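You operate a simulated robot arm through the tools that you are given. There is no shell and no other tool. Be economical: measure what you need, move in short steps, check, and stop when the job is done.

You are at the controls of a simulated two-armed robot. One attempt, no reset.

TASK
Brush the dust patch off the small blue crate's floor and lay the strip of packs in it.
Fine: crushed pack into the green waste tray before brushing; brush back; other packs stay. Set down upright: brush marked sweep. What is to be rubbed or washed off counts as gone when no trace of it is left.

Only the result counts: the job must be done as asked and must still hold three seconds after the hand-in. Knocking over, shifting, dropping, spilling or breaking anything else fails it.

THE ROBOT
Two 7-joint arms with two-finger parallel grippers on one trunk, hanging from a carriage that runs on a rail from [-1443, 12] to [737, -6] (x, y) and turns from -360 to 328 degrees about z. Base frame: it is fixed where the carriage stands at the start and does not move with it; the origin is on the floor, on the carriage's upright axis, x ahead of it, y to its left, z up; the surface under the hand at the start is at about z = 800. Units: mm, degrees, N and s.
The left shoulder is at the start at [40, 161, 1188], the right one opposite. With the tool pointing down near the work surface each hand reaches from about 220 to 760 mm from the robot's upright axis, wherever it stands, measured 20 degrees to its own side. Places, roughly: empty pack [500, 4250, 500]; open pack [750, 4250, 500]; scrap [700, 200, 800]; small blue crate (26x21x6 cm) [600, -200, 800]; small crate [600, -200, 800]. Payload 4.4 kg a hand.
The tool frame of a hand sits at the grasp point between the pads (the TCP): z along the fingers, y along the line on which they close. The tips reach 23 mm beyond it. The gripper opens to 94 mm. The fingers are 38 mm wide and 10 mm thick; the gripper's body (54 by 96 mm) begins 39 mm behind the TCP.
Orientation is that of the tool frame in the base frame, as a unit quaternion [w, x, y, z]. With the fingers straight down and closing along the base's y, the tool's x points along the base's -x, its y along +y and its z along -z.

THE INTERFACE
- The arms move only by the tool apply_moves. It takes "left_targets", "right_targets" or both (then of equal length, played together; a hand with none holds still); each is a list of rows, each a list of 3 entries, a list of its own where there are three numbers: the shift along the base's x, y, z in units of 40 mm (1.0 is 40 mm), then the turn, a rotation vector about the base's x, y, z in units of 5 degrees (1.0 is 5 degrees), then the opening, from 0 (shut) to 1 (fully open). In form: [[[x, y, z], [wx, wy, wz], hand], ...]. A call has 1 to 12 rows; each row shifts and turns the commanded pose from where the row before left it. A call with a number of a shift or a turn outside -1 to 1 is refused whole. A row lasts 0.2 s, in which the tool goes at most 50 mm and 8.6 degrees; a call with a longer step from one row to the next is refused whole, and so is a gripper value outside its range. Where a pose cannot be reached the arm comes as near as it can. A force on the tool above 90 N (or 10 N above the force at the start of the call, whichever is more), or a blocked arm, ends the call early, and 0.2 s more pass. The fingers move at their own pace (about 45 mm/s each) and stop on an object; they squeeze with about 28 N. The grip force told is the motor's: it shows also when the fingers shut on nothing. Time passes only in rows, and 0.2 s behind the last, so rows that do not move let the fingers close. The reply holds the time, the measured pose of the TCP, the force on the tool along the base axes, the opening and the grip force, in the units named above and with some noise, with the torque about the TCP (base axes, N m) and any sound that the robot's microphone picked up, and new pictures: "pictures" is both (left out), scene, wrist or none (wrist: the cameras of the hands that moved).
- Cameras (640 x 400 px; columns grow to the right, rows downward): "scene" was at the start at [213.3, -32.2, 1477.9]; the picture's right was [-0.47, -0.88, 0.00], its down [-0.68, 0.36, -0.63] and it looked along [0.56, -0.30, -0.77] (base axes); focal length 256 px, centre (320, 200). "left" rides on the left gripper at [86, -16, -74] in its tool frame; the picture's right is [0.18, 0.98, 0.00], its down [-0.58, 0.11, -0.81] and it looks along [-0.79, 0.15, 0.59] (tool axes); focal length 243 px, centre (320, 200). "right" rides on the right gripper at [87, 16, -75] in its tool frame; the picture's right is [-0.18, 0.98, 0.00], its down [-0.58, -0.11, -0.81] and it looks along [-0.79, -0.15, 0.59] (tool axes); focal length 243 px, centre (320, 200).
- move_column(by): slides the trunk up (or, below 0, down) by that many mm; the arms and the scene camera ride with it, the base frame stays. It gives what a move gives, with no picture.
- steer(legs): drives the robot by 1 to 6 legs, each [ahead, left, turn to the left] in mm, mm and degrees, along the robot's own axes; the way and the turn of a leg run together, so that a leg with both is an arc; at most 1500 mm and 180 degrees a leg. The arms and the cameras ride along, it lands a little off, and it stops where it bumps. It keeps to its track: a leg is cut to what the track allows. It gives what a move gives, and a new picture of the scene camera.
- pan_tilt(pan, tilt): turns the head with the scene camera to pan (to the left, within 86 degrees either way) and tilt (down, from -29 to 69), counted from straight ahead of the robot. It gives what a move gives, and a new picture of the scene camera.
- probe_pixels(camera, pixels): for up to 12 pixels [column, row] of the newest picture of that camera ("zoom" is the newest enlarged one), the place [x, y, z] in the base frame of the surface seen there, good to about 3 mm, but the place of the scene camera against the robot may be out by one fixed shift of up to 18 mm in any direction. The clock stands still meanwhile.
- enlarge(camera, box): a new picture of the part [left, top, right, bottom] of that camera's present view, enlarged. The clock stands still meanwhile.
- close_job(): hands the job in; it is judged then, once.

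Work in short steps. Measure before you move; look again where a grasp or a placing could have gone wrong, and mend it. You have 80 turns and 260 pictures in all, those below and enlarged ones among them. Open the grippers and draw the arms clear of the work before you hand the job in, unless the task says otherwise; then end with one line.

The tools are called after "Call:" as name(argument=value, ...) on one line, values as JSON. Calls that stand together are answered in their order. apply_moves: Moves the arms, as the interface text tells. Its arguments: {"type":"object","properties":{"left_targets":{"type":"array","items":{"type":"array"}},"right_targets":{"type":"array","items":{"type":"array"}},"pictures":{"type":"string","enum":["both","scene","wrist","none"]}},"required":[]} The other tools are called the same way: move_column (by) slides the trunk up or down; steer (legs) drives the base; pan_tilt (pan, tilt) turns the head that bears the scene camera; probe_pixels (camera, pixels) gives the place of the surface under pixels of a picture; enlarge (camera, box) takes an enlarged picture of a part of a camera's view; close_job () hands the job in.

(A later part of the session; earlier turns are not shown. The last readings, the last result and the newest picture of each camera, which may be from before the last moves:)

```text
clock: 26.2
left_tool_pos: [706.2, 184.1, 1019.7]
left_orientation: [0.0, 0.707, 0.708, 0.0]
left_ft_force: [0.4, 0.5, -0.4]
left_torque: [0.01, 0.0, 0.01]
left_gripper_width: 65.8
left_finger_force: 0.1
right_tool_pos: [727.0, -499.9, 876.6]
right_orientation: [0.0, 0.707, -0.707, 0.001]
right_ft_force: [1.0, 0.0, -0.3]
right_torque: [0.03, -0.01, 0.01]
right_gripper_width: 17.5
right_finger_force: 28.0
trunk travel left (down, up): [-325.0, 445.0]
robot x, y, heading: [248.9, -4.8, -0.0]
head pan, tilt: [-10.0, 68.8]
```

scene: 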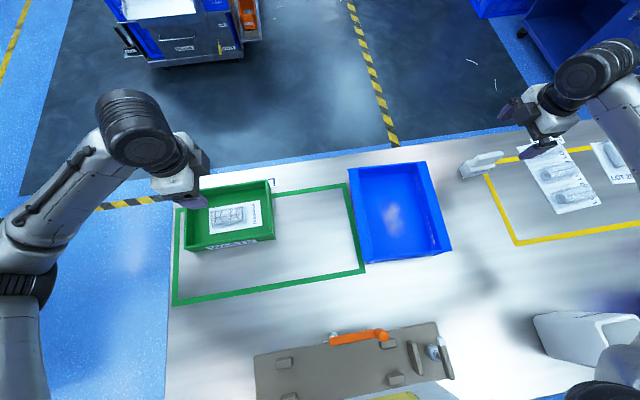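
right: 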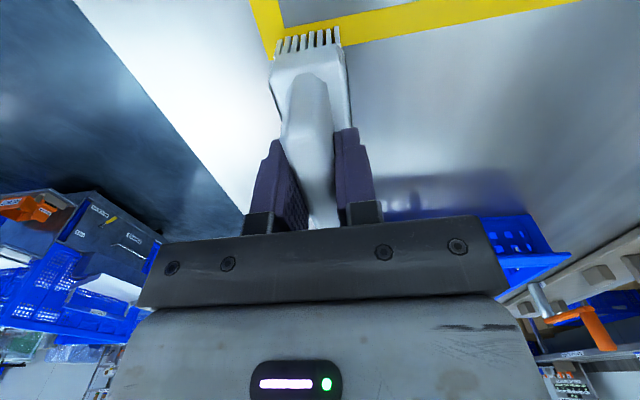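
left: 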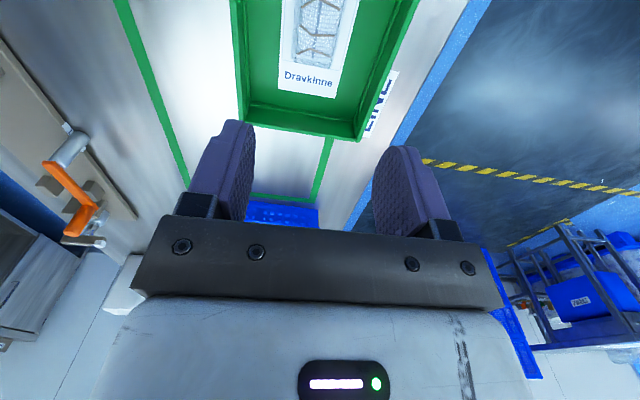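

The handle is held (17.5 mm, 28 N), rest pose (727,−500,876.6). I lift and carry the brush over the dust's far end at (690,−243).

Call:
apply_moves(right_targets=[[[0, 0, 0.3], [0, 0, 0], 0], [[0, 0, 0.7], [0, 0, 0], 0], [[0, 0, 0.8], [0, 0, 0], 0], [[0, 0, 0.9], [0, 0, 0], 0], [[-0.13, 0.8, 0], [0, 0, 0], 0], [[-0.13, 0.8, 0], [0, 0, 0], 0], [[-0.13, 0.8, 0], [0, 0, 0], 0], [[-0.13, 0.8, 0], [0, 0, 0], 0], [[-0.13, 0.8, 0], [0, 0, 0], 0], [[-0.13, 0.8, 0], [0, 0, 0], 0], [[-0.13, 0.8, 0], [0, 0, 0], 0], [[0, 0.8, 0], [0, 0, 0], 0]], pictures="both")

```text
clock: 28.8
left_tool_pos: [707.7, 184.7, 1019.4]
left_orientation: [0.0, 0.707, 0.707, 0.001]
left_ft_force: [0.4, 1.0, -0.1]
left_torque: [0.0, 0.02, 0.0]
left_gripper_width: 65.8
left_finger_force: 0.0
right_tool_pos: [690.2, -242.7, 984.9]
right_orientation: [0.001, -0.707, 0.707, 0.0]
right_ft_force: [-0.2, 0.5, 0.0]
right_torque: [0.0, 0.0, 0.01]
right_gripper_width: 17.8
right_finger_force: 28.2
trunk travel left (down, up): [-325.0, 445.0]
robot x, y, heading: [252.8, -4.4, 0.0]
head pan, tilt: [-10.0, 68.8]
```

scene: 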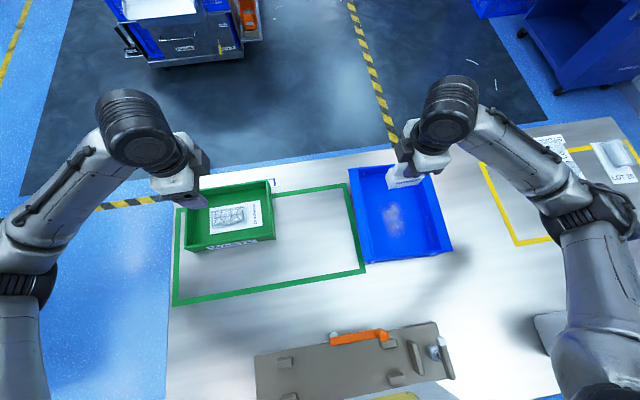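
right: 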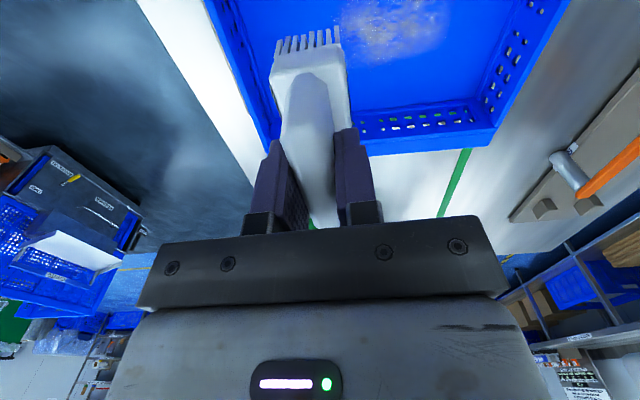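

The brush is above the crate, ahead of the dust. I lower it to just above the floor contact (TCP ~884).

Call:
apply_moves(right_targets=[[[0, 0, -0.7], [0, 0, 0], 0], [[0, 0, -0.8], [0, 0, 0], 0], [[0, 0, -0.6], [0, 0, 0], 0], [[0, 0, -0.3], [0, 0, 0], 0], [[0, 0, -0.1], [0, 0, 0], 0], [[0, 0, -0.05], [0, 0, 0], 0]], pictures="scene")

```text
clock: 30.2
left_tool_pos: [707.1, 182.7, 1018.9]
left_orientation: [0.0, 0.707, 0.708, 0.0]
left_ft_force: [-0.9, 0.0, 0.1]
left_torque: [-0.04, 0.0, 0.0]
left_gripper_width: 65.7
left_finger_force: 0.2
right_tool_pos: [689.0, -243.9, 883.2]
right_orientation: [0.0, 0.707, -0.707, 0.0]
right_ft_force: [-4.3, 0.3, 9.9]
right_torque: [-0.06, 0.25, -0.01]
right_gripper_width: 17.7
right_finger_force: 28.3
trunk travel left (down, up): [-325.0, 445.0]
robot x, y, heading: [247.5, -3.1, -0.0]
head pan, tilt: [-10.0, 68.8]
```

scene: 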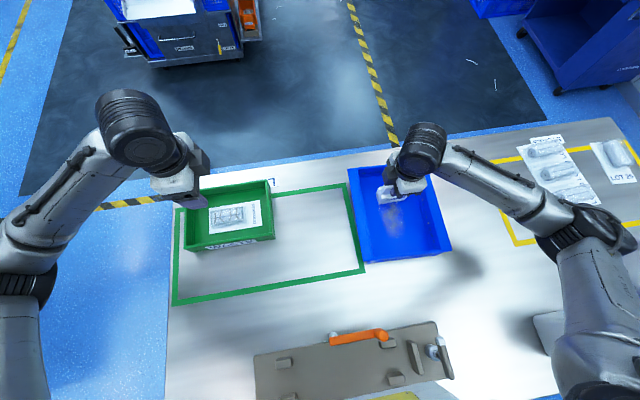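

Bristles touch with 10 N; I ease up 1 mm and stroke along −x across the dust, then look.

Call:
apply_moves(right_targets=[[[0, 0, 0.03], [0, 0, 0], 0], [[-0.3, 0, 0], [0, 0, 0], 0], [[-0.3, 0, 0], [0, 0, 0], 0], [[-0.3, 0, 0], [0, 0, 0], 0], [[-0.3, 0, 0], [0, 0, 0], 0], [[-0.3, 0, 0], [0, 0, 0], 0], [[-0.3, 0, 0], [0, 0, 0], 0], [[-0.3, 0, 0], [0, 0, 0], 0], [[-0.3, 0, 0], [0, 0, 0], 0], [[-0.3, 0, 0], [0, 0, 0], 0], [[-0.3, 0, 0], [0, 0, 0], 0]], pictures="scene")

```text
clock: 32.6
left_tool_pos: [705.9, 184.4, 1018.0]
left_orientation: [0.001, 0.707, 0.708, 0.0]
left_ft_force: [-0.7, -0.8, 0.5]
left_torque: [0.0, -0.01, 0.0]
left_gripper_width: 65.8
left_finger_force: 0.0
right_tool_pos: [568.1, -242.2, 883.1]
right_orientation: [0.0, 0.708, -0.706, 0.0]
right_ft_force: [0.1, -0.5, -1.8]
right_torque: [0.0, 0.01, -0.01]
right_gripper_width: 17.6
right_finger_force: 28.1
trunk travel left (down, up): [-325.0, 445.0]
robot x, y, heading: [253.9, -3.9, 0.1]
head pan, tilt: [-10.0, 68.8]
```

scene: 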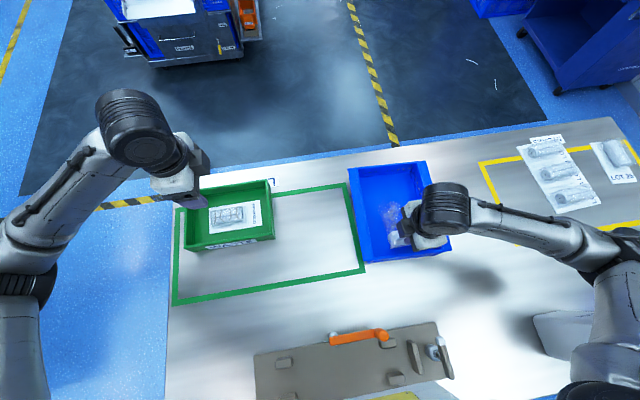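

I enlarge the crate to see what's left.

Call:
enlarge(camera="scene", box=[345, 160, 460, 265])

```text
3.81 times, centred on (402, 212) of scene
```

zoom: 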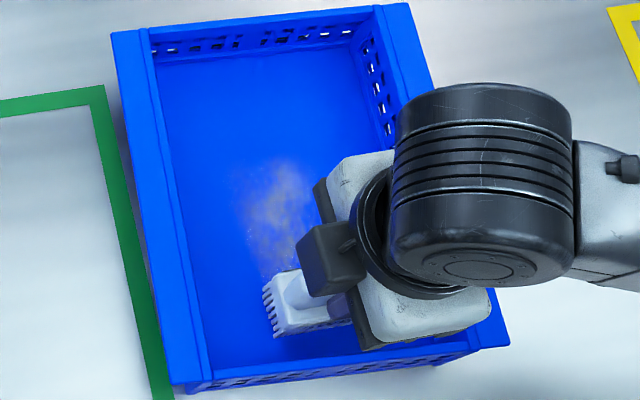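

Dust has faded a bit; the crate has not moved. I press 2 mm lower and stroke back along +x.

Call:
apply_moves(right_targets=[[[-0.2, 0.1, -0.04], [0, 0, 0], 0], [[0.3, 0, -0.02], [0, 0, 0], 0], [[0.35, 0, 0], [0, 0, 0], 0], [[0.35, 0, 0], [0, 0, 0], 0], [[0.35, 0, 0], [0, 0, 0], 0], [[0.35, 0, 0], [0, 0, 0], 0], [[0.35, 0, 0], [0, 0, 0], 0], [[0.35, 0, 0], [0, 0, 0], 0], [[0.35, 0, 0], [0, 0, 0], 0], [[0.35, 0, 0], [0, 0, 0], 0], [[0.35, 0, 0], [0, 0, 0], 0]], pictures="none")

Call:
enlarge(camera="scene", box=[345, 160, 460, 265])

```text
clock: 35.0
left_tool_pos: [707.4, 182.7, 1018.2]
left_orientation: [0.0, 0.706, 0.708, 0.0]
left_ft_force: [0.2, 0.1, -0.6]
left_torque: [-0.01, -0.04, -0.02]
left_gripper_width: 65.6
left_finger_force: 0.0
right_tool_pos: [701.0, -239.8, 881.2]
right_orientation: [0.001, -0.707, 0.707, 0.0]
right_ft_force: [-6.8, -0.5, 24.7]
right_torque: [0.13, 0.28, 0.03]
right_gripper_width: 17.8
right_finger_force: 28.2
trunk travel left (down, up): [-325.0, 445.0]
robot x, y, heading: [247.8, -1.1, 0.0]
head pan, tilt: [-10.0, 68.8]
```

```text
3.81 times, centred on (402, 212) of scene
```

zoom: 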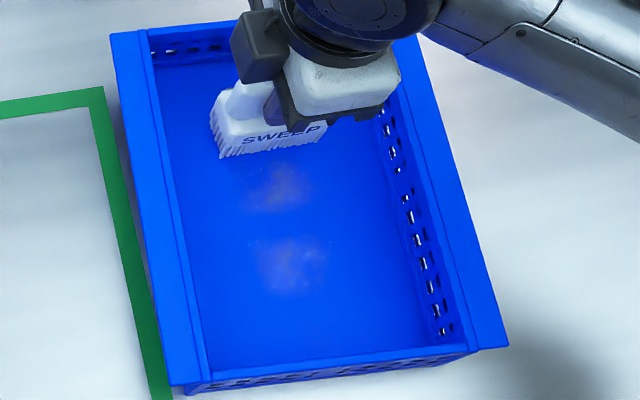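

Much fainter, and the crate hasn't moved. I continue strokes back and forth at this height.

Call:
apply_moves(right_targets=[[[-0.3, 0, 0], [0, 0, 0], 0], [[-0.3, 0, 0], [0, 0, 0], 0], [[-0.3, 0, 0], [0, 0, 0], 0], [[-0.3, 0, 0], [0, 0, 0], 0], [[-0.3, 0, 0], [0, 0, 0], 0], [[-0.3, 0, 0], [0, 0, 0], 0], [[-0.3, 0, 0], [0, 0, 0], 0], [[-0.3, 0, 0], [0, 0, 0], 0], [[-0.3, 0, 0], [0, 0, 0], 0], [[-0.3, 0, 0], [0, 0, 0], 0], [[-0.3, 0, 0], [0, 0, 0], 0]], pictures="none")

Call:
apply_moves(right_targets=[[[0.3, -0.1, 0], [0, 0, 0], 0], [[0.3, 0, 0], [0, 0, 0], 0], [[0.3, 0, 0], [0, 0, 0], 0], [[0.3, 0, 0], [0, 0, 0], 0], [[0.3, 0, 0], [0, 0, 0], 0], [[0.3, 0, 0], [0, 0, 0], 0], [[0.3, 0, 0], [0, 0, 0], 0], [[0.3, 0, 0], [0, 0, 0], 0], [[0.3, 0, 0], [0, 0, 0], 0], [[0.3, 0, 0], [0, 0, 0], 0], [[0.3, 0, 0], [0, 0, 0], 0]], pictures="none")

Call:
enlarge(camera="scene", box=[345, 160, 460, 265])

```text
clock: 37.4
left_tool_pos: [708.0, 183.0, 1020.2]
left_orientation: [0.0, 0.706, 0.708, 0.0]
left_ft_force: [-0.3, 0.0, -0.1]
left_torque: [0.03, 0.02, 0.04]
left_gripper_width: 65.7
left_finger_force: 0.0
right_tool_pos: [567.9, -239.5, 882.2]
right_orientation: [0.0, 0.708, -0.706, 0.0]
right_ft_force: [3.0, 0.0, 12.4]
right_torque: [0.02, -0.11, 0.02]
right_gripper_width: 17.7
right_finger_force: 27.9
trunk travel left (down, up): [-325.0, 445.0]
robot x, y, heading: [249.3, -1.6, 0.3]
head pan, tilt: [-10.0, 68.8]
```

```text
clock: 39.8
left_tool_pos: [705.5, 183.0, 1018.2]
left_orientation: [0.0, 0.706, 0.708, 0.0]
left_ft_force: [-0.2, 0.1, -0.7]
left_torque: [0.02, -0.01, -0.01]
left_gripper_width: 65.9
left_finger_force: 0.1
right_tool_pos: [699.1, -244.2, 880.5]
right_orientation: [-0.001, 0.708, -0.707, 0.001]
right_ft_force: [-6.4, 0.2, 24.9]
right_torque: [0.07, 0.14, 0.02]
right_gripper_width: 17.3
right_finger_force: 27.9
trunk travel left (down, up): [-325.0, 445.0]
robot x, y, heading: [254.6, -5.3, 0.2]
head pan, tilt: [-10.0, 68.8]
```

```text
3.81 times, centred on (402, 212) of scene
```

zoom: 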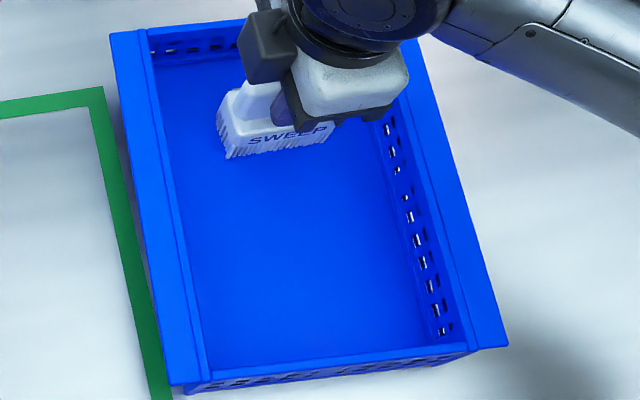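

No dust visible. For certainty I do one more stroke each way, slightly offset in y.

Call:
apply_moves(right_targets=[[[-0.3, 0.2, 0], [0, 0, 0], 0], [[-0.3, 0.1, 0], [0, 0, 0], 0], [[-0.3, 0, 0], [0, 0, 0], 0], [[-0.3, 0, 0], [0, 0, 0], 0], [[-0.3, 0, 0], [0, 0, 0], 0], [[-0.3, 0, 0], [0, 0, 0], 0], [[-0.3, 0, 0], [0, 0, 0], 0], [[-0.3, 0, 0], [0, 0, 0], 0], [[-0.3, 0, 0], [0, 0, 0], 0], [[-0.3, 0, 0], [0, 0, 0], 0], [[-0.3, 0, 0], [0, 0, 0], 0]], pictures="none")

Call:
apply_moves(right_targets=[[[0.3, -0.2, 0], [0, 0, 0], 0], [[0.3, -0.2, 0], [0, 0, 0], 0], [[0.3, 0, 0], [0, 0, 0], 0], [[0.3, 0, 0], [0, 0, 0], 0], [[0.3, 0, 0], [0, 0, 0], 0], [[0.3, 0, 0], [0, 0, 0], 0], [[0.3, 0, 0], [0, 0, 0], 0], [[0.3, 0, 0], [0, 0, 0], 0], [[0.3, 0, 0], [0, 0, 0], 0], [[0.3, 0, 0], [0, 0, 0], 0]], pictures="none")

Call:
apply_moves(right_targets=[[[0, 0, 0.3], [0, 0, 0], 0], [[0, 0, 0.6], [0, 0, 0], 0], [[0, 0, 0.8], [0, 0, 0], 0], [[0, 0, 0.9], [0, 0, 0], 0]], pictures="wrist")

Call:
enlarge(camera="scene", box=[345, 160, 460, 265])

```text
clock: 42.2
left_tool_pos: [707.3, 183.9, 1018.8]
left_orientation: [0.0, 0.707, 0.707, 0.0]
left_ft_force: [0.2, 0.3, 0.9]
left_torque: [0.02, -0.02, -0.02]
left_gripper_width: 65.8
left_finger_force: 0.0
right_tool_pos: [569.7, -232.0, 882.5]
right_orientation: [0.0, 0.708, -0.707, 0.002]
right_ft_force: [4.1, -0.6, 14.8]
right_torque: [-0.03, -0.25, 0.03]
right_gripper_width: 17.5
right_finger_force: 27.6
trunk travel left (down, up): [-325.0, 445.0]
robot x, y, heading: [251.5, -6.8, -0.1]
head pan, tilt: [-10.0, 68.8]
```

```text
clock: 44.4
left_tool_pos: [707.0, 183.0, 1018.7]
left_orientation: [0.0, 0.706, 0.708, 0.0]
left_ft_force: [0.0, -0.5, 0.8]
left_torque: [0.01, 0.0, 0.01]
left_gripper_width: 65.8
left_finger_force: 0.0
right_tool_pos: [688.5, -247.9, 881.0]
right_orientation: [0.0, 0.708, -0.706, 0.001]
right_ft_force: [-4.6, 0.9, 19.7]
right_torque: [0.0, 0.07, -0.03]
right_gripper_width: 17.4
right_finger_force: 28.4
trunk travel left (down, up): [-325.0, 445.0]
robot x, y, heading: [252.1, -2.9, 0.3]
head pan, tilt: [-10.0, 68.8]
```

```text
clock: 45.4
left_tool_pos: [707.0, 184.3, 1019.3]
left_orientation: [0.0, 0.706, 0.708, 0.0]
left_ft_force: [-0.2, -0.1, 0.5]
left_torque: [0.04, 0.03, 0.0]
left_gripper_width: 65.9
left_finger_force: 0.0
right_tool_pos: [686.6, -247.2, 987.0]
right_orientation: [0.0, 0.707, -0.707, 0.0]
right_ft_force: [0.2, 0.3, -1.8]
right_torque: [0.01, -0.03, 0.02]
right_gripper_width: 17.5
right_finger_force: 28.1
trunk travel left (down, up): [-325.0, 445.0]
robot x, y, heading: [249.7, -1.5, 0.1]
head pan, tilt: [-10.0, 68.8]
```

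right: 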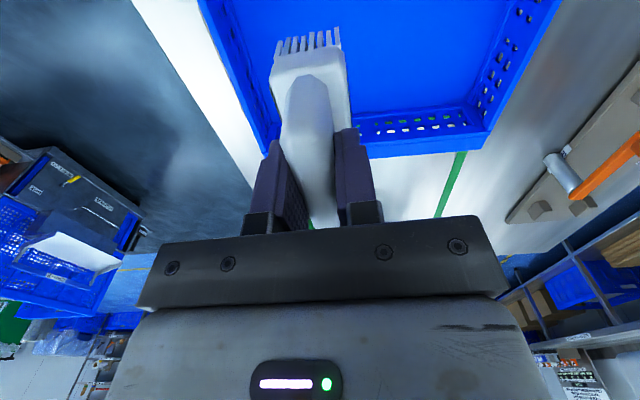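

```text
3.81 times, centred on (402, 212) of scene
```

zoom: 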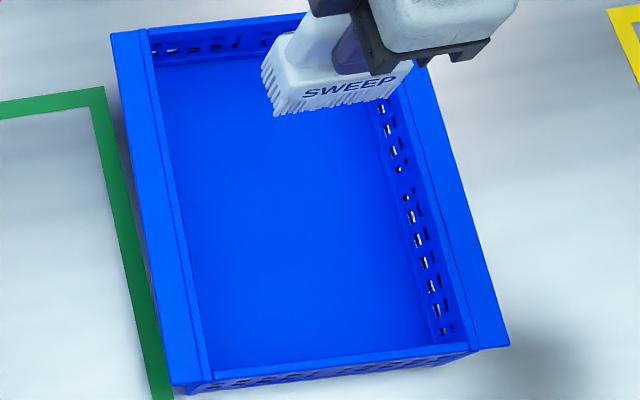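

The floor is clean. I carry the brush back to (727,−500) and lower toward the table.

Call:
apply_moves(right_targets=[[[0.126, -0.79, 0], [0, 0, 0], 0], [[0.126, -0.79, 0], [0, 0, 0], 0], [[0.126, -0.79, 0], [0, 0, 0], 0], [[0.126, -0.79, 0], [0, 0, 0], 0], [[0.126, -0.79, 0], [0, 0, 0], 0], [[0.126, -0.79, 0], [0, 0, 0], 0], [[0.126, -0.79, 0], [0, 0, 0], 0], [[0.126, -0.79, 0], [0, 0, 0], 0], [[0, 0, -0.8], [0, 0, 0], 0], [[0, 0, -0.8], [0, 0, 0], 0], [[0, 0, -0.7], [0, 0, 0], 0], [[0, 0, -0.2], [0, 0, 0], 0]], pictures="both")

```text
clock: 48.0
left_tool_pos: [707.8, 184.2, 1019.5]
left_orientation: [0.0, 0.707, 0.708, 0.0]
left_ft_force: [-0.1, -0.9, 0.2]
left_torque: [0.03, 0.02, -0.03]
left_gripper_width: 66.0
left_finger_force: 0.0
right_tool_pos: [728.4, -500.9, 884.8]
right_orientation: [-0.001, 0.708, -0.707, 0.0]
right_ft_force: [1.6, 0.4, -1.2]
right_torque: [-0.01, 0.0, -0.02]
right_gripper_width: 17.6
right_finger_force: 28.6
trunk travel left (down, up): [-325.0, 445.0]
robot x, y, heading: [247.9, -0.6, 0.2]
head pan, tilt: [-10.0, 68.8]
```

scene: 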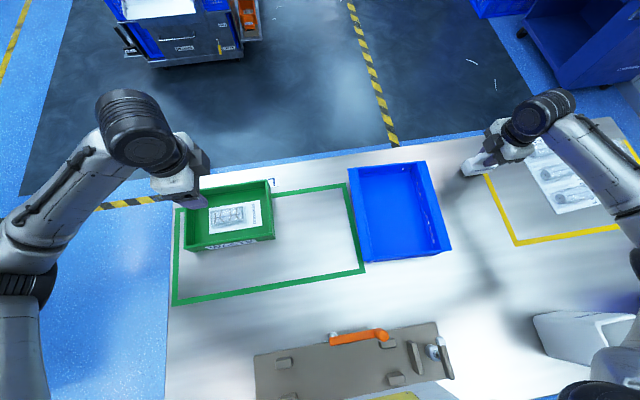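
right: 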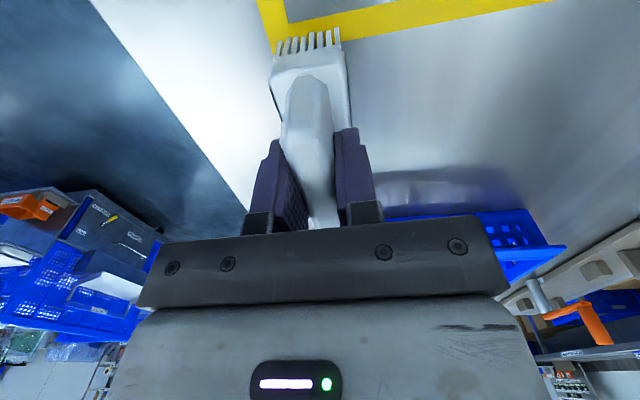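

Aligned as at the grasp. I lower the last 8 mm in small steps to touch the table.

Call:
apply_moves(right_targets=[[[0, 0, -0.08], [0, 0, 0], 0], [[0, 0, -0.06], [0, 0, 0], 0], [[0, 0, -0.05], [0, 0, 0], 0], [[0, 0, 0], [0, 0, 0], 0]], pictures="none")

```text
clock: 49.0
left_tool_pos: [706.6, 183.8, 1018.8]
left_orientation: [0.0, 0.706, 0.708, 0.0]
left_ft_force: [0.5, -0.3, -0.5]
left_torque: [0.03, 0.0, 0.01]
left_gripper_width: 65.8
left_finger_force: 0.2
right_tool_pos: [727.1, -501.2, 878.1]
right_orientation: [0.0, 0.708, -0.706, 0.0]
right_ft_force: [0.5, -1.1, -1.6]
right_torque: [0.03, 0.02, -0.02]
right_gripper_width: 17.7
right_finger_force: 27.8
trunk travel left (down, up): [-325.0, 445.0]
robot x, y, heading: [250.1, -5.8, -0.3]
head pan, tilt: [-10.0, 68.8]
```

No contact yet (z 878.1); 1.5 mm more, then release and rise.

Call:
apply_moves(right_targets=[[[0, 0, -0.03], [0, 0, 0], 0], [[0, 0, -0.01], [0, 0, 0], 0], [[0, 0, 0], [0, 0, 0], 0.5], [[0, 0, 0], [0, 0, 0], 0.6], [[0, 0, 0], [0, 0, 0], 0.7], [[0, 0, 0], [0, 0, 0], 0.7], [[0, 0, 0.4], [0, 0, 0], 0.7], [[0, 0, 0.7], [0, 0, 0], 0.7], [[0, 0, 0.8], [0, 0, 0], 0.7], [[0, 0, 0.9], [0, 0, 0], 0.7]], pictures="both")

```text
clock: 51.2
left_tool_pos: [705.9, 182.8, 1018.6]
left_orientation: [0.0, 0.706, 0.708, -0.001]
left_ft_force: [0.1, -0.9, -1.2]
left_torque: [0.01, 0.0, -0.02]
left_gripper_width: 65.6
left_finger_force: 0.1
right_tool_pos: [730.1, -501.0, 990.1]
right_orientation: [0.001, 0.708, -0.706, 0.0]
right_ft_force: [-0.4, 0.5, -0.3]
right_torque: [0.0, 0.0, -0.01]
right_gripper_width: 65.8
right_finger_force: 0.0
trunk travel left (down, up): [-325.0, 445.0]
robot x, y, heading: [252.6, -4.0, 0.0]
head pan, tilt: [-10.0, 68.8]
```

scene: 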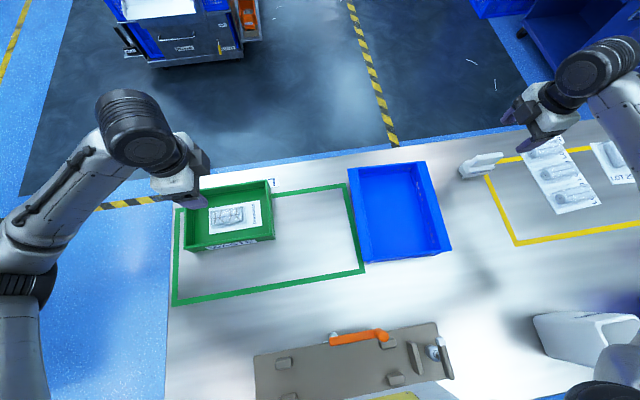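
right: 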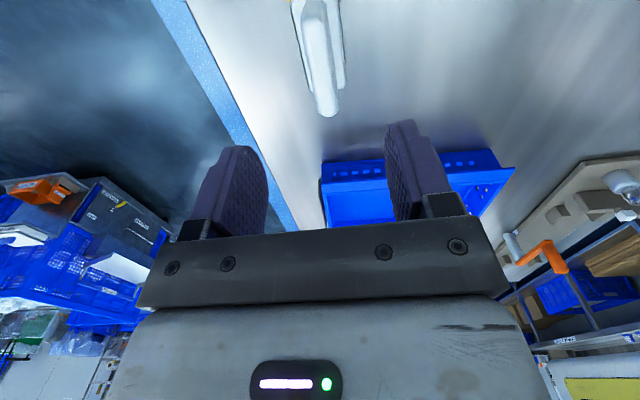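

Brush stands back in its place. Next the strip: I draw both hands back and up before driving further ahead, and enlarge the strip for a look.

Call:
apply_moves(left_targets=[[[-0.6, 0.1, 0.3], [0, 0, 0.5], 0.7], [[-0.6, 0.1, 0.3], [0, 0, 0.5], 0.7], [[-0.6, 0.1, 0.3], [0, 0, 0.5], 0.7], [[-0.6, 0.1, 0.3], [0, 0, 0.5], 0.7], [[-0.6, 0.1, 0.3], [0, 0, 0.5], 0.7], [[-0.6, 0.1, 0.3], [0, 0, 0.5], 0.7], [[-0.6, 0.1, 0.3], [0, 0, 0.5], 0.7]], right_targets=[[[-0.6, 0.1, 0.25], [0, 0, 0], 0.7], [[-0.6, 0.1, 0.25], [0, 0, 0], 0.7], [[-0.6, 0.1, 0.25], [0, 0, 0], 0.7], [[-0.6, 0.1, 0.25], [0, 0, 0], 0.7], [[-0.6, 0.1, 0.25], [0, 0, 0], 0.7], [[-0.6, 0.1, 0.25], [0, 0, 0], 0.7], [[-0.6, 0.1, 0.25], [0, 0, 0], 0.7]], pictures="scene")

Call:
enlarge(camera="scene", box=[500, 120, 640, 225])

Call:
probe_pixels(camera="zoom", pixels=[[105, 80], [265, 385], [450, 340], [320, 80], [400, 310], [215, 270]])

```text
clock: 52.8
left_tool_pos: [557.8, 213.0, 1107.9]
left_orientation: [-0.001, 0.59, 0.808, 0.0]
left_ft_force: [-0.3, 0.7, -0.3]
left_torque: [-0.03, 0.02, 0.03]
left_gripper_width: 65.7
left_finger_force: 0.1
left hand out of reach, approached as far as the arm can: row 7
right_tool_pos: [560.2, -475.4, 1060.8]
right_orientation: [0.001, 0.708, -0.706, 0.0]
right_ft_force: [0.3, -0.2, -0.4]
right_torque: [0.02, 0.02, -0.01]
right_gripper_width: 66.1
right_finger_force: 0.1
trunk travel left (down, up): [-325.0, 445.0]
robot x, y, heading: [254.4, -2.7, -0.1]
head pan, tilt: [-10.0, 68.8]
```

scene: 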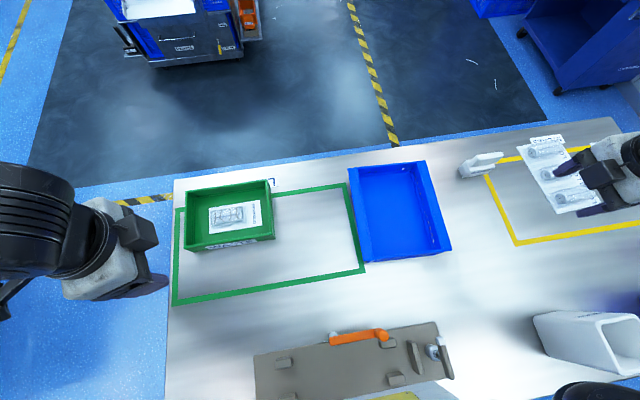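

```text
3.81 times, centred on (570, 172) of scene
```

zoom: 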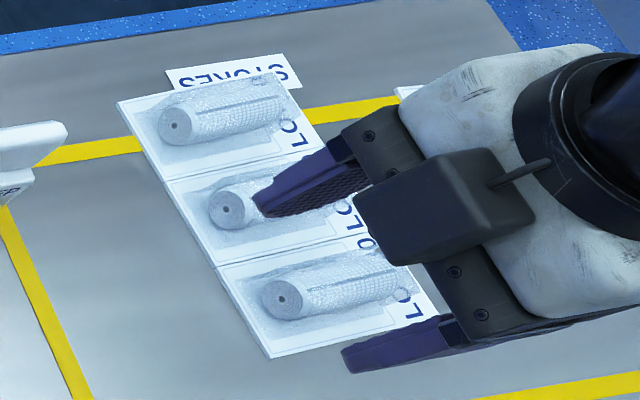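

```text
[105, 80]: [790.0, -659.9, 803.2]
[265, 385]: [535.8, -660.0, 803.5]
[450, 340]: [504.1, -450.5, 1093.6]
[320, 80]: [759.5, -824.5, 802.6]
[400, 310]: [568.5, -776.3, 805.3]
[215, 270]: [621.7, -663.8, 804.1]
```

I drive 270 mm further ahead to bring the strip within the right hand's reach.

Call:
steer(legs=[[270, 0, 0]])

Call:
pan_tilt(pan=-55, tilt=60)

```text
clock: 54.8
left_tool_pos: [831.9, 209.5, 1109.5]
left_orientation: [0.0, 0.59, 0.808, 0.0]
left_ft_force: [0.7, -0.6, 0.4]
left_torque: [0.0, 0.01, -0.03]
left_gripper_width: 65.8
left_finger_force: 0.0
right_tool_pos: [835.7, -476.5, 1060.8]
right_orientation: [-0.001, 0.708, -0.706, 0.001]
right_ft_force: [0.1, -0.2, -0.1]
right_torque: [-0.01, 0.01, -0.01]
right_gripper_width: 65.4
right_finger_force: 0.1
trunk travel left (down, up): [-325.0, 445.0]
robot x, y, heading: [523.3, -1.1, 0.1]
head pan, tilt: [-10.0, 68.8]
```

scene: 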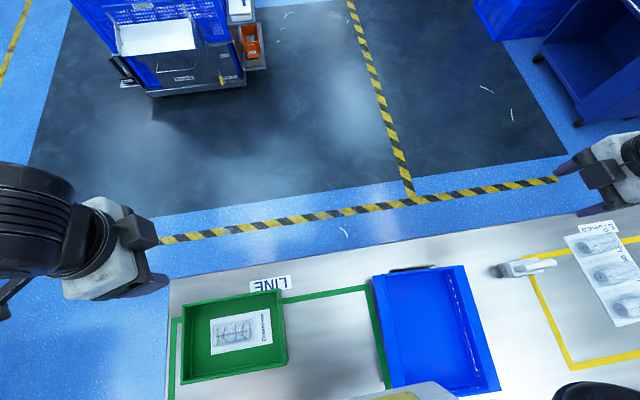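

```text
clock: 55.9
left_tool_pos: [831.1, 210.3, 1108.0]
left_orientation: [-0.001, 0.59, 0.807, 0.0]
left_ft_force: [0.2, -0.1, 0.1]
left_torque: [-0.01, 0.0, -0.03]
left_gripper_width: 65.6
left_finger_force: 0.0
right_tool_pos: [834.8, -477.4, 1060.2]
right_orientation: [0.0, 0.708, -0.706, 0.001]
right_ft_force: [-0.1, 0.2, -0.1]
right_torque: [0.0, -0.03, 0.01]
right_gripper_width: 65.9
right_finger_force: 0.1
trunk travel left (down, up): [-325.0, 445.0]
robot x, y, heading: [526.9, -7.9, 0.1]
head pan, tilt: [-55.0, 60.0]
```

scene: 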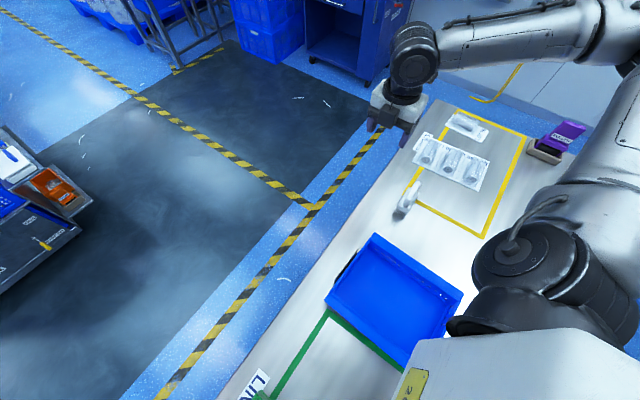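

I enlarge the strip and the crate from this nearer view.

Call:
enlarge(camera="scene", box=[395, 100, 535, 200])

Call:
probe_pixels(camera="zoom", pixels=[[95, 255], [185, 140], [390, 385], [440, 262], [160, 195], [255, 230], [350, 260], [220, 232], [310, 265], [290, 210]])

Call:
enlarge(camera="scene", box=[310, 220, 480, 370])

```text
4.00 times, centred on (465, 150) of scene
```

zoom: 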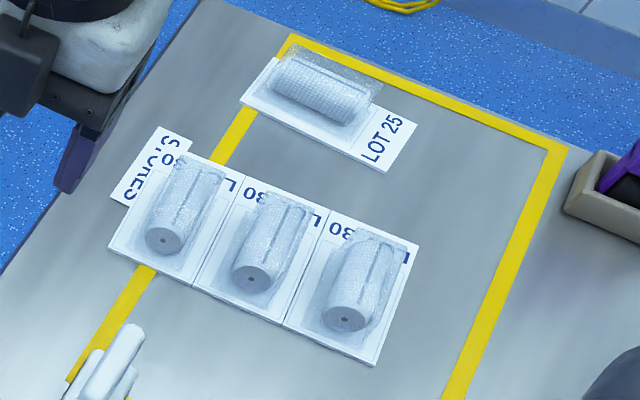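

```text
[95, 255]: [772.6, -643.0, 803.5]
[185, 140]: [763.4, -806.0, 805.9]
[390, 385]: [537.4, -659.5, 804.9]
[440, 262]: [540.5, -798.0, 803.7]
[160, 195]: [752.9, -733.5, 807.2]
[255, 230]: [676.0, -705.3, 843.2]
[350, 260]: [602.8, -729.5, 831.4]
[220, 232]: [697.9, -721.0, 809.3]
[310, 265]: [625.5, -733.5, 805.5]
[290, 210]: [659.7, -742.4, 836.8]
```

```text
2.67 times, centred on (395, 295) of scene
```

zoom: 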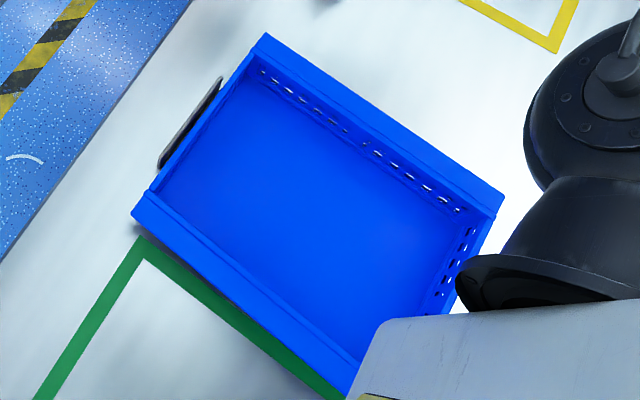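

I probe the strip's corners and the middle roll in the scene picture.

Call:
probe_pixels(camera="scene", pixels=[[413, 161], [478.5, 190], [488, 162], [431, 139.5], [452, 160], [449, 166], [456, 153], [434, 170], [455, 180], [444, 160], [460, 163], [425, 157]])

Call:
probe_pixels(camera="zoom", pixels=[[200, 160], [255, 85], [455, 225], [300, 290], [150, 205], [355, 375], [495, 205], [268, 42], [190, 120], [235, 100], [180, 185], [350, 340]])

```text
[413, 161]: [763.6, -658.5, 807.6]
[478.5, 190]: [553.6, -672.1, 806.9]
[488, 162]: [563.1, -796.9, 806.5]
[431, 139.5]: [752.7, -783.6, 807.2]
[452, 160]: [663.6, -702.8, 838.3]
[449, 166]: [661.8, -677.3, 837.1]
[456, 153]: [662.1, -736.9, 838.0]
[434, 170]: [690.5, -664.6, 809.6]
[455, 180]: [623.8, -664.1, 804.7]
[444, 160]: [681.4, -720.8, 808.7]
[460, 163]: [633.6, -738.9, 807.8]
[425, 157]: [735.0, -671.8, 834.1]
```

```text
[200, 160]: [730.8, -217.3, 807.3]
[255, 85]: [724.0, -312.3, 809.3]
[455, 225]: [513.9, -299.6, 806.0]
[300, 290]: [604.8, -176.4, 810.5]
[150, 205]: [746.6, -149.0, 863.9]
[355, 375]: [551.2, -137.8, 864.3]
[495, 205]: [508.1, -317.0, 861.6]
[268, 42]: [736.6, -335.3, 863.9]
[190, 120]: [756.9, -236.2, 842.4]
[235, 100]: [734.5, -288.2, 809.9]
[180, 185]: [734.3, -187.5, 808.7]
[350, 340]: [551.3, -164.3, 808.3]
```

The strip is turned ≈+4°, the crate ≈−4°; the fit lengthwise is tight, so I measure the crate's interior at higher zoom.

Call:
enlarge(camera="scene", box=[335, 225, 405, 310])

Call:
enlarge(camera="scene", box=[415, 260, 480, 345])

```text
4.71 times, centred on (370, 268) of scene
```

zoom: 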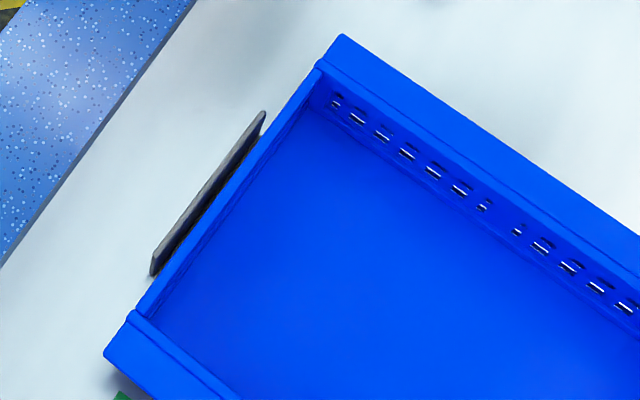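

```text
4.71 times, centred on (448, 302) of scene
```

zoom: 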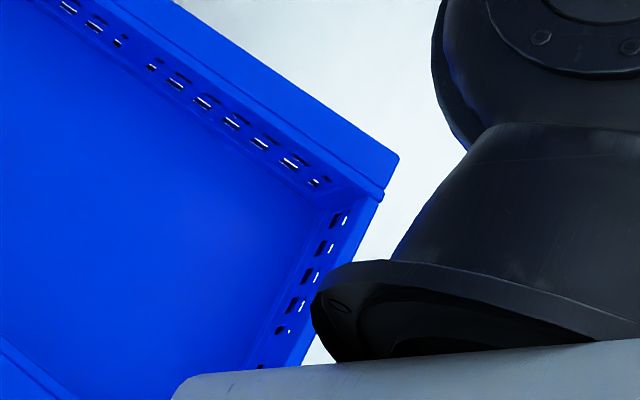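

I probe floor corners and wall lines at these spots in the scene view.

Call:
probe_pixels(camera="scene", pixels=[[368, 249], [366.5, 245], [354, 266], [340, 290], [445.5, 302], [447.5, 303], [441, 312], [436, 320], [369, 241], [337, 290], [353, 264], [450, 303]])

Call:
probe_pixels(camera="zoom", pixels=[[300, 205], [310, 205], [320, 205], [330, 205], [280, 290], [290, 290], [300, 290], [310, 290], [375, 200], [385, 185], [395, 160], [325, 300]])

```text
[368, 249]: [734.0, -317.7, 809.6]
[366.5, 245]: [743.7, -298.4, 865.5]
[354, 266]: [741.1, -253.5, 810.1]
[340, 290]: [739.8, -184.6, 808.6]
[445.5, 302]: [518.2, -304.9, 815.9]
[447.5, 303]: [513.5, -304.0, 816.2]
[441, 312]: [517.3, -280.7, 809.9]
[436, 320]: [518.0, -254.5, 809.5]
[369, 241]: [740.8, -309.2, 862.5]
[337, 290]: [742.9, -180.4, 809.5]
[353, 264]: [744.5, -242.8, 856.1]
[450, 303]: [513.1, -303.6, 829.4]
```

```text
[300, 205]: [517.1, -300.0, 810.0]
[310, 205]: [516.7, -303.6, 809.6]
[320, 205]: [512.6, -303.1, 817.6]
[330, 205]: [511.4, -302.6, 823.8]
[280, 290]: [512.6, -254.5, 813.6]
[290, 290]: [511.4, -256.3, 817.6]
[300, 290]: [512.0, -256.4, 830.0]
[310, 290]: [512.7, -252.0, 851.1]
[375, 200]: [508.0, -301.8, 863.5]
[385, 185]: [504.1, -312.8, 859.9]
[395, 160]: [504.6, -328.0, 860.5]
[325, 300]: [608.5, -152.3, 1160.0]
```

Interior: near wall ≈x 525.5, far ≈x 756 (true), ~230 mm long, ~158 wide, centre ≈(641,−247), tilt ≈−2°; the strip (~212×127) fits. I move the right hand above the middle roll at (676,−721), yawed +4°.

Call:
apply_moves(right_targets=[[[-0.497, -0.7625, -0.3125], [0, 0, 0.1], 0.6], [[-0.497, -0.7625, -0.3125], [0, 0, 0.1], 0.6], [[-0.497, -0.7625, -0.3125], [0, 0, 0.1], 0.6], [[-0.497, -0.7625, -0.3125], [0, 0, 0.1], 0.6], [[-0.497, -0.7625, -0.3125], [0, 0, 0.1], 0.6], [[-0.497, -0.7625, -0.3125], [0, 0, 0.1], 0.6], [[-0.497, -0.7625, -0.3125], [0, 0, 0.1], 0.6], [[-0.497, -0.7625, -0.3125], [0, 0, 0.1], 0.6]], pictures="both")

```text
clock: 57.7
left_tool_pos: [831.1, 210.6, 1108.8]
left_orientation: [-0.001, 0.59, 0.807, -0.001]
left_ft_force: [0.7, -0.6, -0.1]
left_torque: [0.02, -0.02, 0.01]
left_gripper_width: 65.8
left_finger_force: 0.0
right_tool_pos: [676.9, -721.4, 961.2]
right_orientation: [0.0, 0.733, -0.681, 0.001]
right_ft_force: [-0.5, 0.0, 0.3]
right_torque: [-0.01, 0.02, -0.01]
right_gripper_width: 56.4
right_finger_force: 0.0
trunk travel left (down, up): [-325.0, 445.0]
robot x, y, heading: [525.9, -2.6, 0.3]
head pan, tilt: [-55.0, 60.0]
```

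scene: 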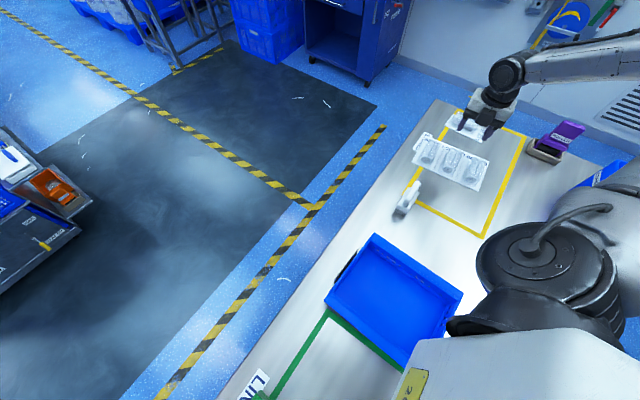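
right: 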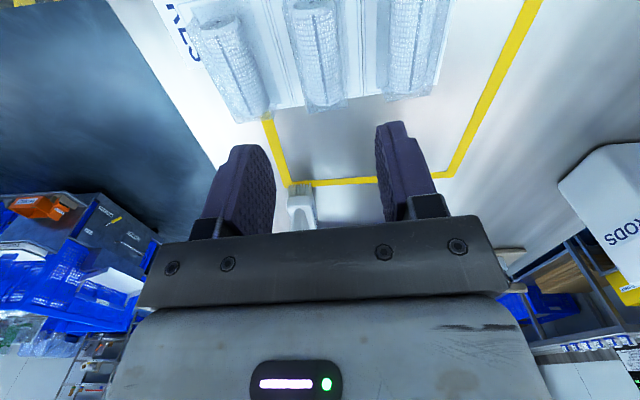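

The middle roll lies at col ~320 between the fingers. I probe the rolls and the strip's edge with the wrist camera.

Call:
probe_pixels(camera="right", pixels=[[318, 30], [323, 80], [292, 40], [343, 40], [300, 80], [348, 80], [230, 60], [410, 50], [322, 105], [375, 100], [270, 110], [432, 94]])

```text
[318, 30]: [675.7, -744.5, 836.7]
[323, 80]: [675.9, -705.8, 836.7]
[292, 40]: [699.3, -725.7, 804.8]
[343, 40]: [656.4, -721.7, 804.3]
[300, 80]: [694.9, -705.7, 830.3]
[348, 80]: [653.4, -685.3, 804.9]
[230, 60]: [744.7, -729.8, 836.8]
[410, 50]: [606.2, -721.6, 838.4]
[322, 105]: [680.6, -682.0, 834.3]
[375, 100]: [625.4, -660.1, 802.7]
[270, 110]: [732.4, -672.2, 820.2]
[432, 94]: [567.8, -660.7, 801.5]
```

Roll axis at x≈676, top z 837, neighbours at 606 and 745. I descend to TCP z 833 and close.

Call:
apply_moves(right_targets=[[[0, 0, -0.8], [0, 0, 0], 0.6], [[0, 0, -0.8], [0, 0, 0], 0.6], [[0, 0, -0.7], [0, 0, 0], 0.6], [[0, 0, -0.5], [0, 0, 0], 0.6], [[0, 0, -0.3], [0, 0, 0], 0.6], [[0, 0, -0.1], [0, 0, 0], 0.6]], pictures="wrist")

```text
clock: 59.1
left_tool_pos: [831.5, 209.4, 1108.0]
left_orientation: [-0.001, 0.59, 0.808, 0.0]
left_ft_force: [0.5, 0.4, -0.5]
left_torque: [0.01, 0.01, 0.0]
left_gripper_width: 66.1
left_finger_force: 0.0
right_tool_pos: [676.1, -721.3, 833.6]
right_orientation: [0.0, 0.732, -0.682, 0.0]
right_ft_force: [-0.6, 0.2, -0.2]
right_torque: [0.01, 0.01, -0.01]
right_gripper_width: 56.4
right_finger_force: 0.2
trunk travel left (down, up): [-325.0, 445.0]
robot x, y, heading: [522.7, -4.7, -0.0]
head pan, tilt: [-55.0, 60.0]
```

right: 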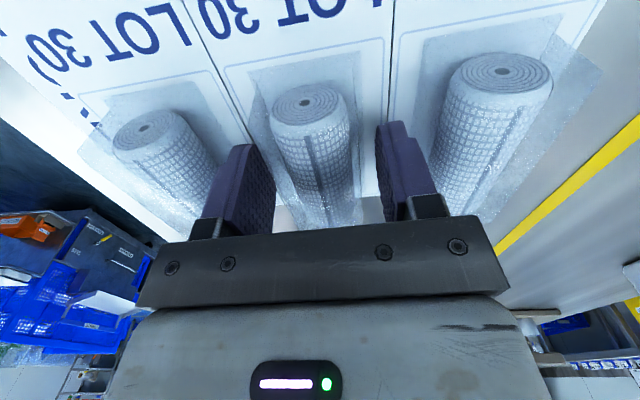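

The fingers straddle the middle roll, clear of its neighbours. I close and lift 20 mm.

Call:
apply_moves(right_targets=[[[0, 0, 0], [0, 0, 0], 0.4], [[0, 0, 0], [0, 0, 0], 0.1], [[0, 0, 0], [0, 0, 0], 0.1], [[0, 0, 0], [0, 0, 0], 0.1], [[0, 0, 0], [0, 0, 0], 0.1], [[0, 0, 0.1], [0, 0, 0], 0.1], [[0, 0, 0.2], [0, 0, 0], 0.1], [[0, 0, 0.2], [0, 0, 0], 0.1]], pictures="wrist")

Call:
enlarge(camera="scene", box=[395, 70, 555, 200])

```text
clock: 60.9
left_tool_pos: [830.8, 209.6, 1110.0]
left_orientation: [-0.002, 0.59, 0.807, 0.0]
left_ft_force: [-0.2, -0.7, -0.7]
left_torque: [0.01, 0.02, -0.02]
left_gripper_width: 65.8
left_finger_force: 0.0
right_tool_pos: [676.6, -721.3, 852.8]
right_orientation: [-0.001, 0.733, -0.681, 0.001]
right_ft_force: [-0.3, -0.4, -0.8]
right_torque: [-0.01, -0.04, -0.03]
right_gripper_width: 39.3
right_finger_force: 27.9
trunk travel left (down, up): [-325.0, 445.0]
robot x, y, heading: [523.4, -6.0, -0.1]
head pan, tilt: [-55.0, 60.0]
```

right: 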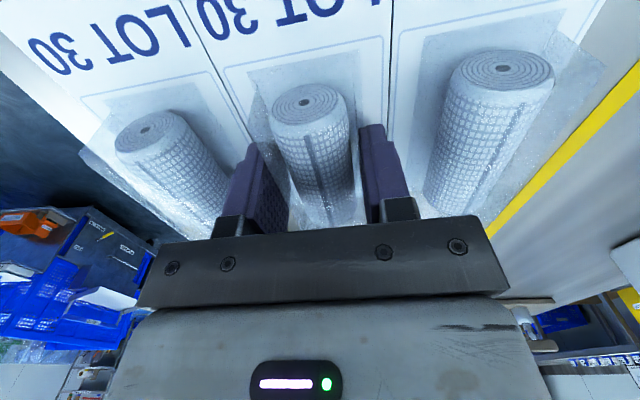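

```text
3.08 times, centred on (475, 135) of scene
```

zoom: 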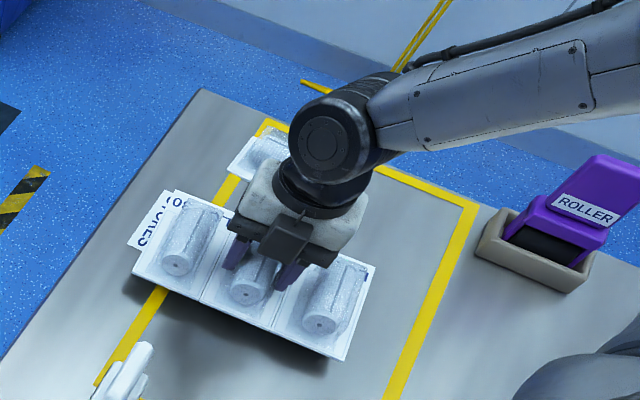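

The strip rises whole and level. I lift it high and retrace toward (835,−480,1060) before driving back.

Call:
apply_moves(right_targets=[[[0, 0, 0.4], [0, 0, 0], 0.1], [[0, 0, 0.7], [0, 0, 0], 0.1], [[0, 0, 0.8], [0, 0, 0], 0.1], [[0, 0, 0.8], [0, 0, 0], 0.1], [[0.2, 0.3, 0.8], [0, 0, 0], 0.1], [[0.5, 0.75, 0.8], [0, 0, -0.2], 0.1], [[0.5, 0.75, 0.5], [0, 0, -0.2], 0.1], [[0.5, 0.75, 0.3], [0, 0, -0.2], 0.1], [[0.5, 0.75, 0], [0, 0, -0.2], 0.1], [[0.5, 0.75, 0], [0, 0, -0.2], 0.1], [[0.5, 0.75, 0], [0, 0, -0.2], 0.1], [[0.5, 0.75, 0], [0, 0, -0.1], 0.1]], pictures="both")

```text
clock: 63.5
left_tool_pos: [832.8, 210.5, 1108.4]
left_orientation: [-0.001, 0.59, 0.808, 0.001]
left_ft_force: [0.6, 0.2, 0.2]
left_torque: [0.01, -0.02, -0.03]
left_gripper_width: 65.8
left_finger_force: 0.0
right_tool_pos: [823.5, -498.9, 1057.0]
right_orientation: [0.001, -0.692, 0.722, -0.001]
right_ft_force: [-0.1, 1.3, 0.2]
right_torque: [0.02, 0.03, -0.02]
right_gripper_width: 39.5
right_finger_force: 27.9
trunk travel left (down, up): [-325.0, 445.0]
robot x, y, heading: [527.0, -7.3, -0.1]
head pan, tilt: [-55.0, 60.0]
```

scene: 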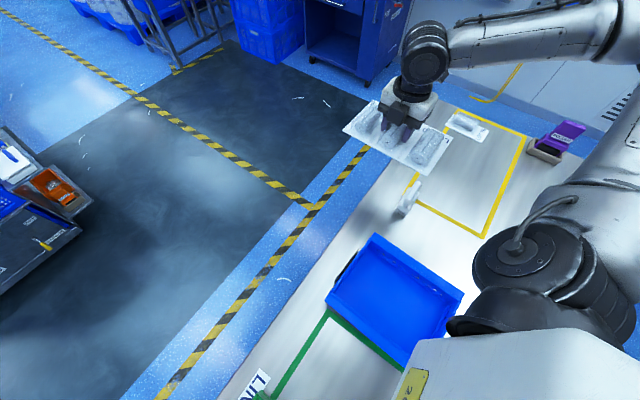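
right: 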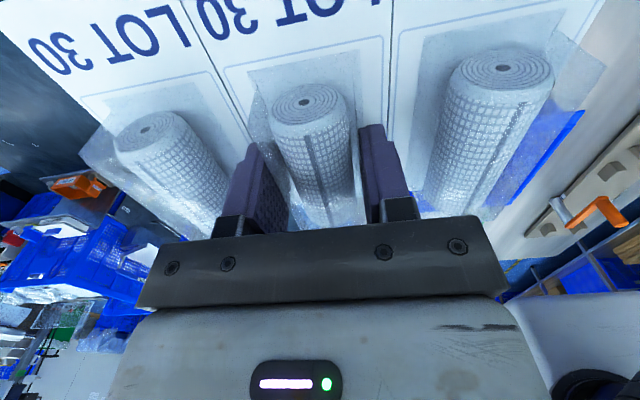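

The strip is secure. I drive back 270 mm and set the head to look down at the crate.

Call:
steer(legs=[[-270, 0, 0]])

Call:
pan_tilt(pan=-25, tilt=64)

```text
clock: 65.4
left_tool_pos: [555.9, 210.9, 1108.6]
left_orientation: [-0.002, 0.591, 0.806, -0.001]
left_ft_force: [0.8, -0.2, 0.4]
left_torque: [-0.03, -0.01, 0.06]
left_gripper_width: 65.8
left_finger_force: 0.0
right_tool_pos: [546.3, -498.3, 1055.3]
right_orientation: [0.0, -0.692, 0.722, 0.001]
right_ft_force: [-0.4, -0.4, -0.1]
right_torque: [0.02, 0.01, 0.01]
right_gripper_width: 39.3
right_finger_force: 28.0
trunk travel left (down, up): [-325.0, 445.0]
robot x, y, heading: [250.2, -0.2, -0.2]
head pan, tilt: [-55.0, 60.0]
```

scene: 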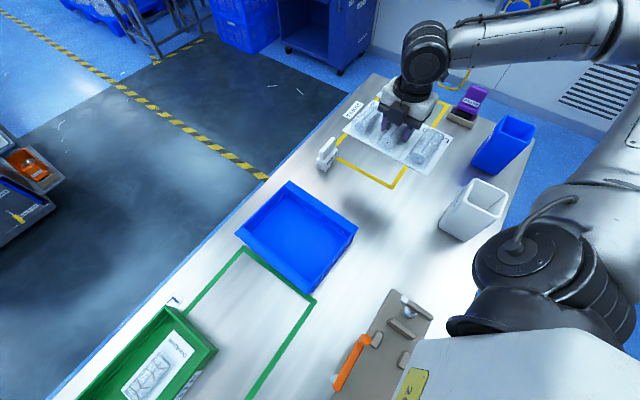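

```text
clock: 66.4
left_tool_pos: [556.2, 212.2, 1109.1]
left_orientation: [-0.001, 0.591, 0.807, 0.001]
left_ft_force: [-1.4, -0.8, -0.4]
left_torque: [0.0, -0.01, 0.0]
left_gripper_width: 65.7
left_finger_force: 0.0
right_tool_pos: [546.0, -498.1, 1056.1]
right_orientation: [0.0, -0.691, 0.723, 0.0]
right_ft_force: [0.2, -0.8, -0.2]
right_torque: [0.0, 0.0, -0.01]
right_gripper_width: 39.2
right_finger_force: 28.1
trunk travel left (down, up): [-325.0, 445.0]
robot x, y, heading: [249.4, -3.0, -0.3]
head pan, tilt: [-25.0, 64.0]
```

scene: 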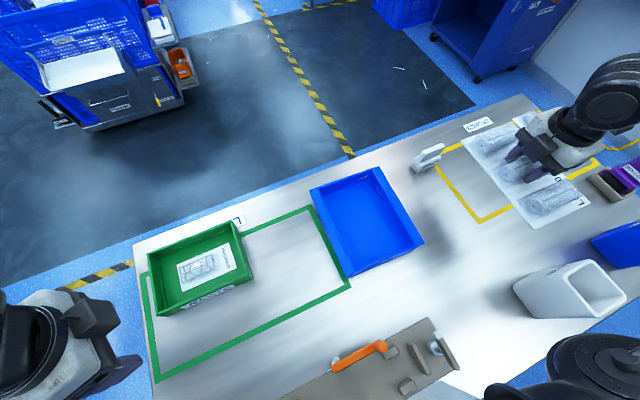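

I measure the crate again and the strip's corners against the hand.

Call:
enlarge(camera="scene", box=[300, 160, 430, 280])

Call:
enlarge(camera="scene", box=[460, 110, 610, 240])

```text
3.33 times, centred on (365, 220) of scene
```

zoom: 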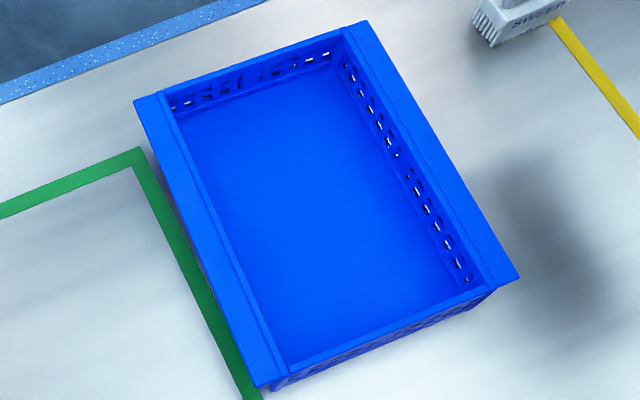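

```text
3.08 times, centred on (535, 175) of scene
```

zoom: 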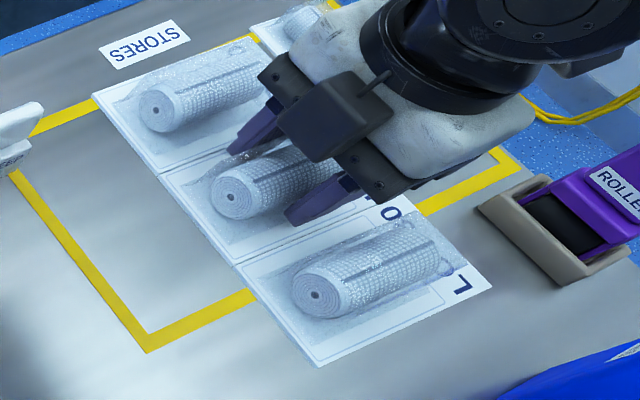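

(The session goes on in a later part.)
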